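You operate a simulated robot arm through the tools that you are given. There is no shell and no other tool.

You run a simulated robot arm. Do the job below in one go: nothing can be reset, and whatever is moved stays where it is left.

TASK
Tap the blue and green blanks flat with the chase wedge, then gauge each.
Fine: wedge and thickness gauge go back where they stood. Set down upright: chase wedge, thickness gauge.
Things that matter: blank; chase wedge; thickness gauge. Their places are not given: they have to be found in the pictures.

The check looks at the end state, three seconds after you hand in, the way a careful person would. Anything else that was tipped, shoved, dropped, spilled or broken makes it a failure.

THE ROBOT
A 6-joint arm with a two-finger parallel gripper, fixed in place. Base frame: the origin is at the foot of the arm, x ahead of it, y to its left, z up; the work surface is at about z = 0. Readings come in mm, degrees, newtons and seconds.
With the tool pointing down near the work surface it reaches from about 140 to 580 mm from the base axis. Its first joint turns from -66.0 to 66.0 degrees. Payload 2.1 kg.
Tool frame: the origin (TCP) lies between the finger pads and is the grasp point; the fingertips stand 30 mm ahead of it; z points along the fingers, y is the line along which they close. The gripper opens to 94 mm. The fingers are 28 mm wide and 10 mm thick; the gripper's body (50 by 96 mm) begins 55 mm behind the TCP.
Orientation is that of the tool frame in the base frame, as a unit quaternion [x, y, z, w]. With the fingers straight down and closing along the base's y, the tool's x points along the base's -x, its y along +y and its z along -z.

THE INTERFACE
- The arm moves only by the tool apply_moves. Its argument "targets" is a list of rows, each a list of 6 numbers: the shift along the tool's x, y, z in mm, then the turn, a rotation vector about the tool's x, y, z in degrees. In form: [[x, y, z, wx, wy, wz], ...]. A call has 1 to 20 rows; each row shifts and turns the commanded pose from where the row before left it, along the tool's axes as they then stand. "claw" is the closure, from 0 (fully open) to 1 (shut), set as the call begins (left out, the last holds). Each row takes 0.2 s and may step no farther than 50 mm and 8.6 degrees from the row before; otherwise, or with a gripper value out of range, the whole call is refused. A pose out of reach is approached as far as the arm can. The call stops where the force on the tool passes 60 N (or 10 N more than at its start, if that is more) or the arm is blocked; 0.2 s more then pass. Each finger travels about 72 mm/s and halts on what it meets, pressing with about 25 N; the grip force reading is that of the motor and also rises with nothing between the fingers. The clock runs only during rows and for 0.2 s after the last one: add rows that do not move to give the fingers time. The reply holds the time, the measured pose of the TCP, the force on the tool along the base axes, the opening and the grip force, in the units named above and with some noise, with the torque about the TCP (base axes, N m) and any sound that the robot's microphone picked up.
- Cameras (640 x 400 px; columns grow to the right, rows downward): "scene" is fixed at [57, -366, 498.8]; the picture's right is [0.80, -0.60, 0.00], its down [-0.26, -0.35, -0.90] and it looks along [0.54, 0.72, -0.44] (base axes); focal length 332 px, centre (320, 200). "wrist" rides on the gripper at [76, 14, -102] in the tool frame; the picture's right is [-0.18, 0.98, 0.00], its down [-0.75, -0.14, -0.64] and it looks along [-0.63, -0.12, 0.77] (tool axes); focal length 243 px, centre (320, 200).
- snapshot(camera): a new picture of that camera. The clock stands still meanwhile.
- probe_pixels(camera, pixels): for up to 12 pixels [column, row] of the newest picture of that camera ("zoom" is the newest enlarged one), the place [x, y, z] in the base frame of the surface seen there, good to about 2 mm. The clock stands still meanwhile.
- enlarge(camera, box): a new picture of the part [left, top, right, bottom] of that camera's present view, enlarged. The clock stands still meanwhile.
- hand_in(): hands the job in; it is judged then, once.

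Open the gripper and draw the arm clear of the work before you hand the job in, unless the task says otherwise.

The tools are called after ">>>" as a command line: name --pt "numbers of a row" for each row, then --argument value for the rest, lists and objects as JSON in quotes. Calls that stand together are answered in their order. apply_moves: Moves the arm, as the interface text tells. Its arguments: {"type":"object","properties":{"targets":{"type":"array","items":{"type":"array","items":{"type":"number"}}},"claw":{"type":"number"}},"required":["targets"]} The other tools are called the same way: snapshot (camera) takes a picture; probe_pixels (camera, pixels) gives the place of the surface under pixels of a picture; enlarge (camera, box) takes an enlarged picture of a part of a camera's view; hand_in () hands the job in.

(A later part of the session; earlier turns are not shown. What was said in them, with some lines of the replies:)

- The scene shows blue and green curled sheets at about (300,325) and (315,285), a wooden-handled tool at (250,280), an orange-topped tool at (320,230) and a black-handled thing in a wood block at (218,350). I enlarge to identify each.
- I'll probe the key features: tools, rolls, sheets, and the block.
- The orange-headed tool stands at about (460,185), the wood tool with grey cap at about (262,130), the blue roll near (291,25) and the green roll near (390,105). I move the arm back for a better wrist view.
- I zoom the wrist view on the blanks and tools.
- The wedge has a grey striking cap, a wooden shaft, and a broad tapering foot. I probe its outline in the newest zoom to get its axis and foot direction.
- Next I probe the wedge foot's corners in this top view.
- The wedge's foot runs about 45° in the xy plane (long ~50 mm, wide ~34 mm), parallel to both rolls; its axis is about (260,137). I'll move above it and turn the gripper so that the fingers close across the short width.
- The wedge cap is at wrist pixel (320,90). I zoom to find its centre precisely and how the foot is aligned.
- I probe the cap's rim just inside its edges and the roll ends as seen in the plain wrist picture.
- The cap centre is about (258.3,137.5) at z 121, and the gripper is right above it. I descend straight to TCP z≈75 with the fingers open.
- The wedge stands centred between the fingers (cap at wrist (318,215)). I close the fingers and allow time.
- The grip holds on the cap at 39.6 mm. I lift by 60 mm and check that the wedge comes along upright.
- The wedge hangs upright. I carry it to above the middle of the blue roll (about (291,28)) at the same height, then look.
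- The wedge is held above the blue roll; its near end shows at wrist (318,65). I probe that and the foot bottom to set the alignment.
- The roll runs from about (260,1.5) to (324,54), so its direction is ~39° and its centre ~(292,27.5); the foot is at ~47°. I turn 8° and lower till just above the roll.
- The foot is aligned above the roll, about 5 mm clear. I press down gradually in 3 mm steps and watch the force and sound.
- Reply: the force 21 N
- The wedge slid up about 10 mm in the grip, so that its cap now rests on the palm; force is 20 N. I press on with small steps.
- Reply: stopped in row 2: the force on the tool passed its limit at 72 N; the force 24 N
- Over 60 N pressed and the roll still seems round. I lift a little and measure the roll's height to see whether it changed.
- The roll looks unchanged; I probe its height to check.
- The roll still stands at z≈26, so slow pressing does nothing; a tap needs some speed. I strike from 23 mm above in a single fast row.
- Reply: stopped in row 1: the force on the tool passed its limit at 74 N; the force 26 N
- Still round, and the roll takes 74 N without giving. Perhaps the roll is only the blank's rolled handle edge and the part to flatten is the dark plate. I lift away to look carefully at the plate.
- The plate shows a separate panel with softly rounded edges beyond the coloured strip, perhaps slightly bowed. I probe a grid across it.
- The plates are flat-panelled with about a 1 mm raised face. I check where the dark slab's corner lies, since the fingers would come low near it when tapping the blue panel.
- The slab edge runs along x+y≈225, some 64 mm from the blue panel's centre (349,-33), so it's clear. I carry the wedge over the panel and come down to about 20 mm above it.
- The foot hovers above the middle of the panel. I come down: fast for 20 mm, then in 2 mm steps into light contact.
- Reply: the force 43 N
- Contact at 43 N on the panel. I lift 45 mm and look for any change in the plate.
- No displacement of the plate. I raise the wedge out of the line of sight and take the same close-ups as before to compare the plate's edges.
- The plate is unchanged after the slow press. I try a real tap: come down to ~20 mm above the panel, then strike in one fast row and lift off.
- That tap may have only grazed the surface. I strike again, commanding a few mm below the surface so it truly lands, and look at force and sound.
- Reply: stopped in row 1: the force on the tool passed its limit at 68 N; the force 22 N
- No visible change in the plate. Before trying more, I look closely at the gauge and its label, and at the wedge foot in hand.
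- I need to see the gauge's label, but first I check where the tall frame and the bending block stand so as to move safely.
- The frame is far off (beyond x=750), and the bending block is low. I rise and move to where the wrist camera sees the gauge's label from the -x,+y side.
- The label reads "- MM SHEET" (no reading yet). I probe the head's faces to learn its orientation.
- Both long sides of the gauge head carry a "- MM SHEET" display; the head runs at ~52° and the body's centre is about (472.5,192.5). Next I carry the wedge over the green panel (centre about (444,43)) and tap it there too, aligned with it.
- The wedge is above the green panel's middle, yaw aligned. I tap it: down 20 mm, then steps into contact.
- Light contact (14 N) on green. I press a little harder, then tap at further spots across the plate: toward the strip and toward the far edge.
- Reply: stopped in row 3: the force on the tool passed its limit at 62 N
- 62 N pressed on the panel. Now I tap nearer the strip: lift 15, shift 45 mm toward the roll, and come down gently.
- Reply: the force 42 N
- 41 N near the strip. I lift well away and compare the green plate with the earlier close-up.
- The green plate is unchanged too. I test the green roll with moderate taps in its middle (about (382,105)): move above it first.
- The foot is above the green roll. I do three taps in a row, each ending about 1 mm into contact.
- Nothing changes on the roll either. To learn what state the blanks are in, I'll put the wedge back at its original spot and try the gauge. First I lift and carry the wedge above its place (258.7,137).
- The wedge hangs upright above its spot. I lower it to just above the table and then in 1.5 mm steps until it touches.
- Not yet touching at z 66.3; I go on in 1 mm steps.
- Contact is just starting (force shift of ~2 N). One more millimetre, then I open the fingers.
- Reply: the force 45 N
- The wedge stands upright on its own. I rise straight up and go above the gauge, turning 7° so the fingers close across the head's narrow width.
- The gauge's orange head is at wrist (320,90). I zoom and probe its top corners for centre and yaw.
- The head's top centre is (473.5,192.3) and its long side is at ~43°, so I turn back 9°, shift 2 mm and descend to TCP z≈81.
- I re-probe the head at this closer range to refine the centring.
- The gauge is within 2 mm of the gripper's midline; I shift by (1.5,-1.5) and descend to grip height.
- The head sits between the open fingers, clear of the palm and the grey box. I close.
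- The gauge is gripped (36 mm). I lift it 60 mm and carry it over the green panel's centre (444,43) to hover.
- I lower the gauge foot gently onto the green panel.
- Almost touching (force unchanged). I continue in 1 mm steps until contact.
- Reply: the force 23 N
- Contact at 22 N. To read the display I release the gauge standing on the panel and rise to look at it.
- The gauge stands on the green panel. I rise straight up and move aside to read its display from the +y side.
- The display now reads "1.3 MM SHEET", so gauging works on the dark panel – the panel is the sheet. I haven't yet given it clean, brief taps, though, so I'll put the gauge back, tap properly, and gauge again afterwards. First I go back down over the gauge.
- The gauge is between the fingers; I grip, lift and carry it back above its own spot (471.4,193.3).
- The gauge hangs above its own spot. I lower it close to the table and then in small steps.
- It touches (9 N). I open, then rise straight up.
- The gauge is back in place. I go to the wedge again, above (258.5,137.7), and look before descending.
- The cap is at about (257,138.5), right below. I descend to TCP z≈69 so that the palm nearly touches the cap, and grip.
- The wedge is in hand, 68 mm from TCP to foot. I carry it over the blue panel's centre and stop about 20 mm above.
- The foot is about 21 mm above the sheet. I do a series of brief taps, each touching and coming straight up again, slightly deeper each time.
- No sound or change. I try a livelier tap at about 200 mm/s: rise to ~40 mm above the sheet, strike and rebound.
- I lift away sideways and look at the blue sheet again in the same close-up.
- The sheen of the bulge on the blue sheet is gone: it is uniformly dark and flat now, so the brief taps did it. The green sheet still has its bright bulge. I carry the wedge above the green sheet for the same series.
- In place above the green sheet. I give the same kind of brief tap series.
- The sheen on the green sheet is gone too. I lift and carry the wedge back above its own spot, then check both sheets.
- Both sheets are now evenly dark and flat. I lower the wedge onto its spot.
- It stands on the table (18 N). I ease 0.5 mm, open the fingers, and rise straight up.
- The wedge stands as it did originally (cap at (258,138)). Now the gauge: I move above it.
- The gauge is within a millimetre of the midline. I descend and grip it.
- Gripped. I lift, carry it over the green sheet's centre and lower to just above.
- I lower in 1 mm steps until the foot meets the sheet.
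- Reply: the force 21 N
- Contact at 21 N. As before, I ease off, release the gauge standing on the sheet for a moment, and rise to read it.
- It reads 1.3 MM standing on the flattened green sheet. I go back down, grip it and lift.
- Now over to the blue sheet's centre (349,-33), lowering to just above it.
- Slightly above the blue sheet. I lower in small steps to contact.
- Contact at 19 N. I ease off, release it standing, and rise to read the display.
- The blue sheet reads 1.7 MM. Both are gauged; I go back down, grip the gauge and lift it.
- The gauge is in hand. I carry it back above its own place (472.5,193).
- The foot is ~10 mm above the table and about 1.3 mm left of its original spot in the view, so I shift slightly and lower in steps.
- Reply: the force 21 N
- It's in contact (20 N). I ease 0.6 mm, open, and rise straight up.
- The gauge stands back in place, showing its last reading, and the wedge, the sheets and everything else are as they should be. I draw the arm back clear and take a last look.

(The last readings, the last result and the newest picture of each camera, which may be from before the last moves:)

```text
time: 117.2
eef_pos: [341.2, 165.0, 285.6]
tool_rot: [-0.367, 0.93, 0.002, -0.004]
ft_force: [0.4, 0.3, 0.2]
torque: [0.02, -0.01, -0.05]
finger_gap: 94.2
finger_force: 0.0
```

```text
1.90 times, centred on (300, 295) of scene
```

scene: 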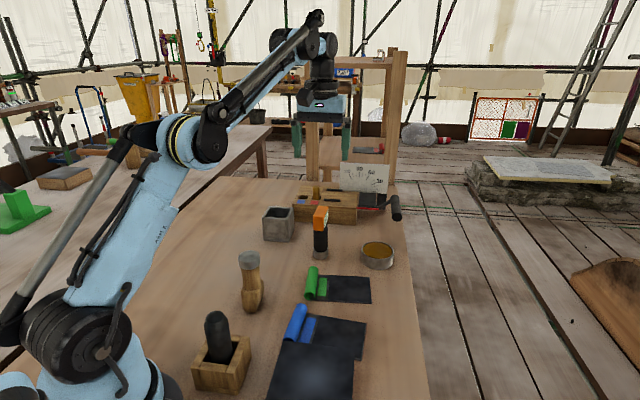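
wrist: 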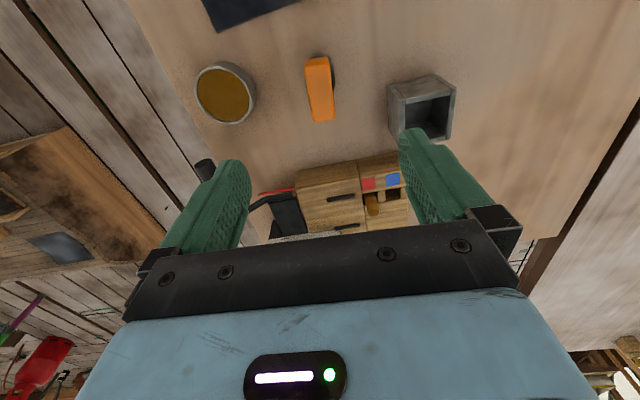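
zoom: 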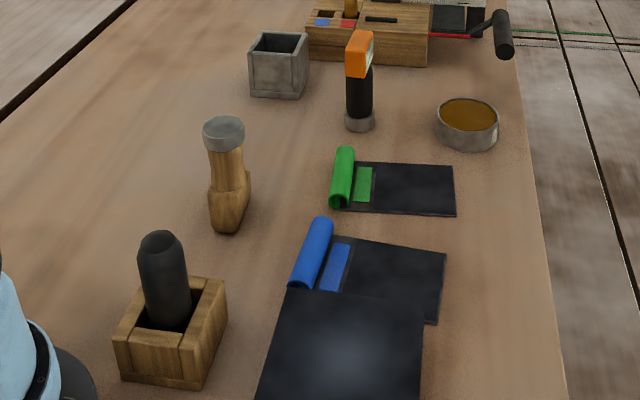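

Both sheets are flat and gauged, the wedge and gauge stand upright on their spots, and the arm is clear with the gripper open. I hand the job in.

>>> hand_in

```text
The job is handed in.
```

The blue and green blanks were tapped flat with the chase wedge and then gauged, and the job is handed in. Blue reads 1.7 mm and green reads 1.3 mm.

- **Flattening:** I judged the sheets flat by the pictures. Each had a bright sheen from its bulge at the start, and that sheen is gone on both. Slow pressing and harder single strikes did nothing visible. A series of short, light taps did it.
- **Extra contact:** Before finding that, I pressed and struck the blue roll with up to about 74 N and the sheets with up to about 68 N, and tapped the green roll lightly. No damage or shifting shows in the pictures.
- **Order:** I gauged green once before it was flat and again after. It read 1.3 mm both times. Blue was gauged only after flattening.
- **Tools:** The wedge and thickness gauge both stand upright within about 2 mm of where they started. The wedge's foot may be turned a few degrees.

Nothing else was moved, and the arm is clear with the gripper open.
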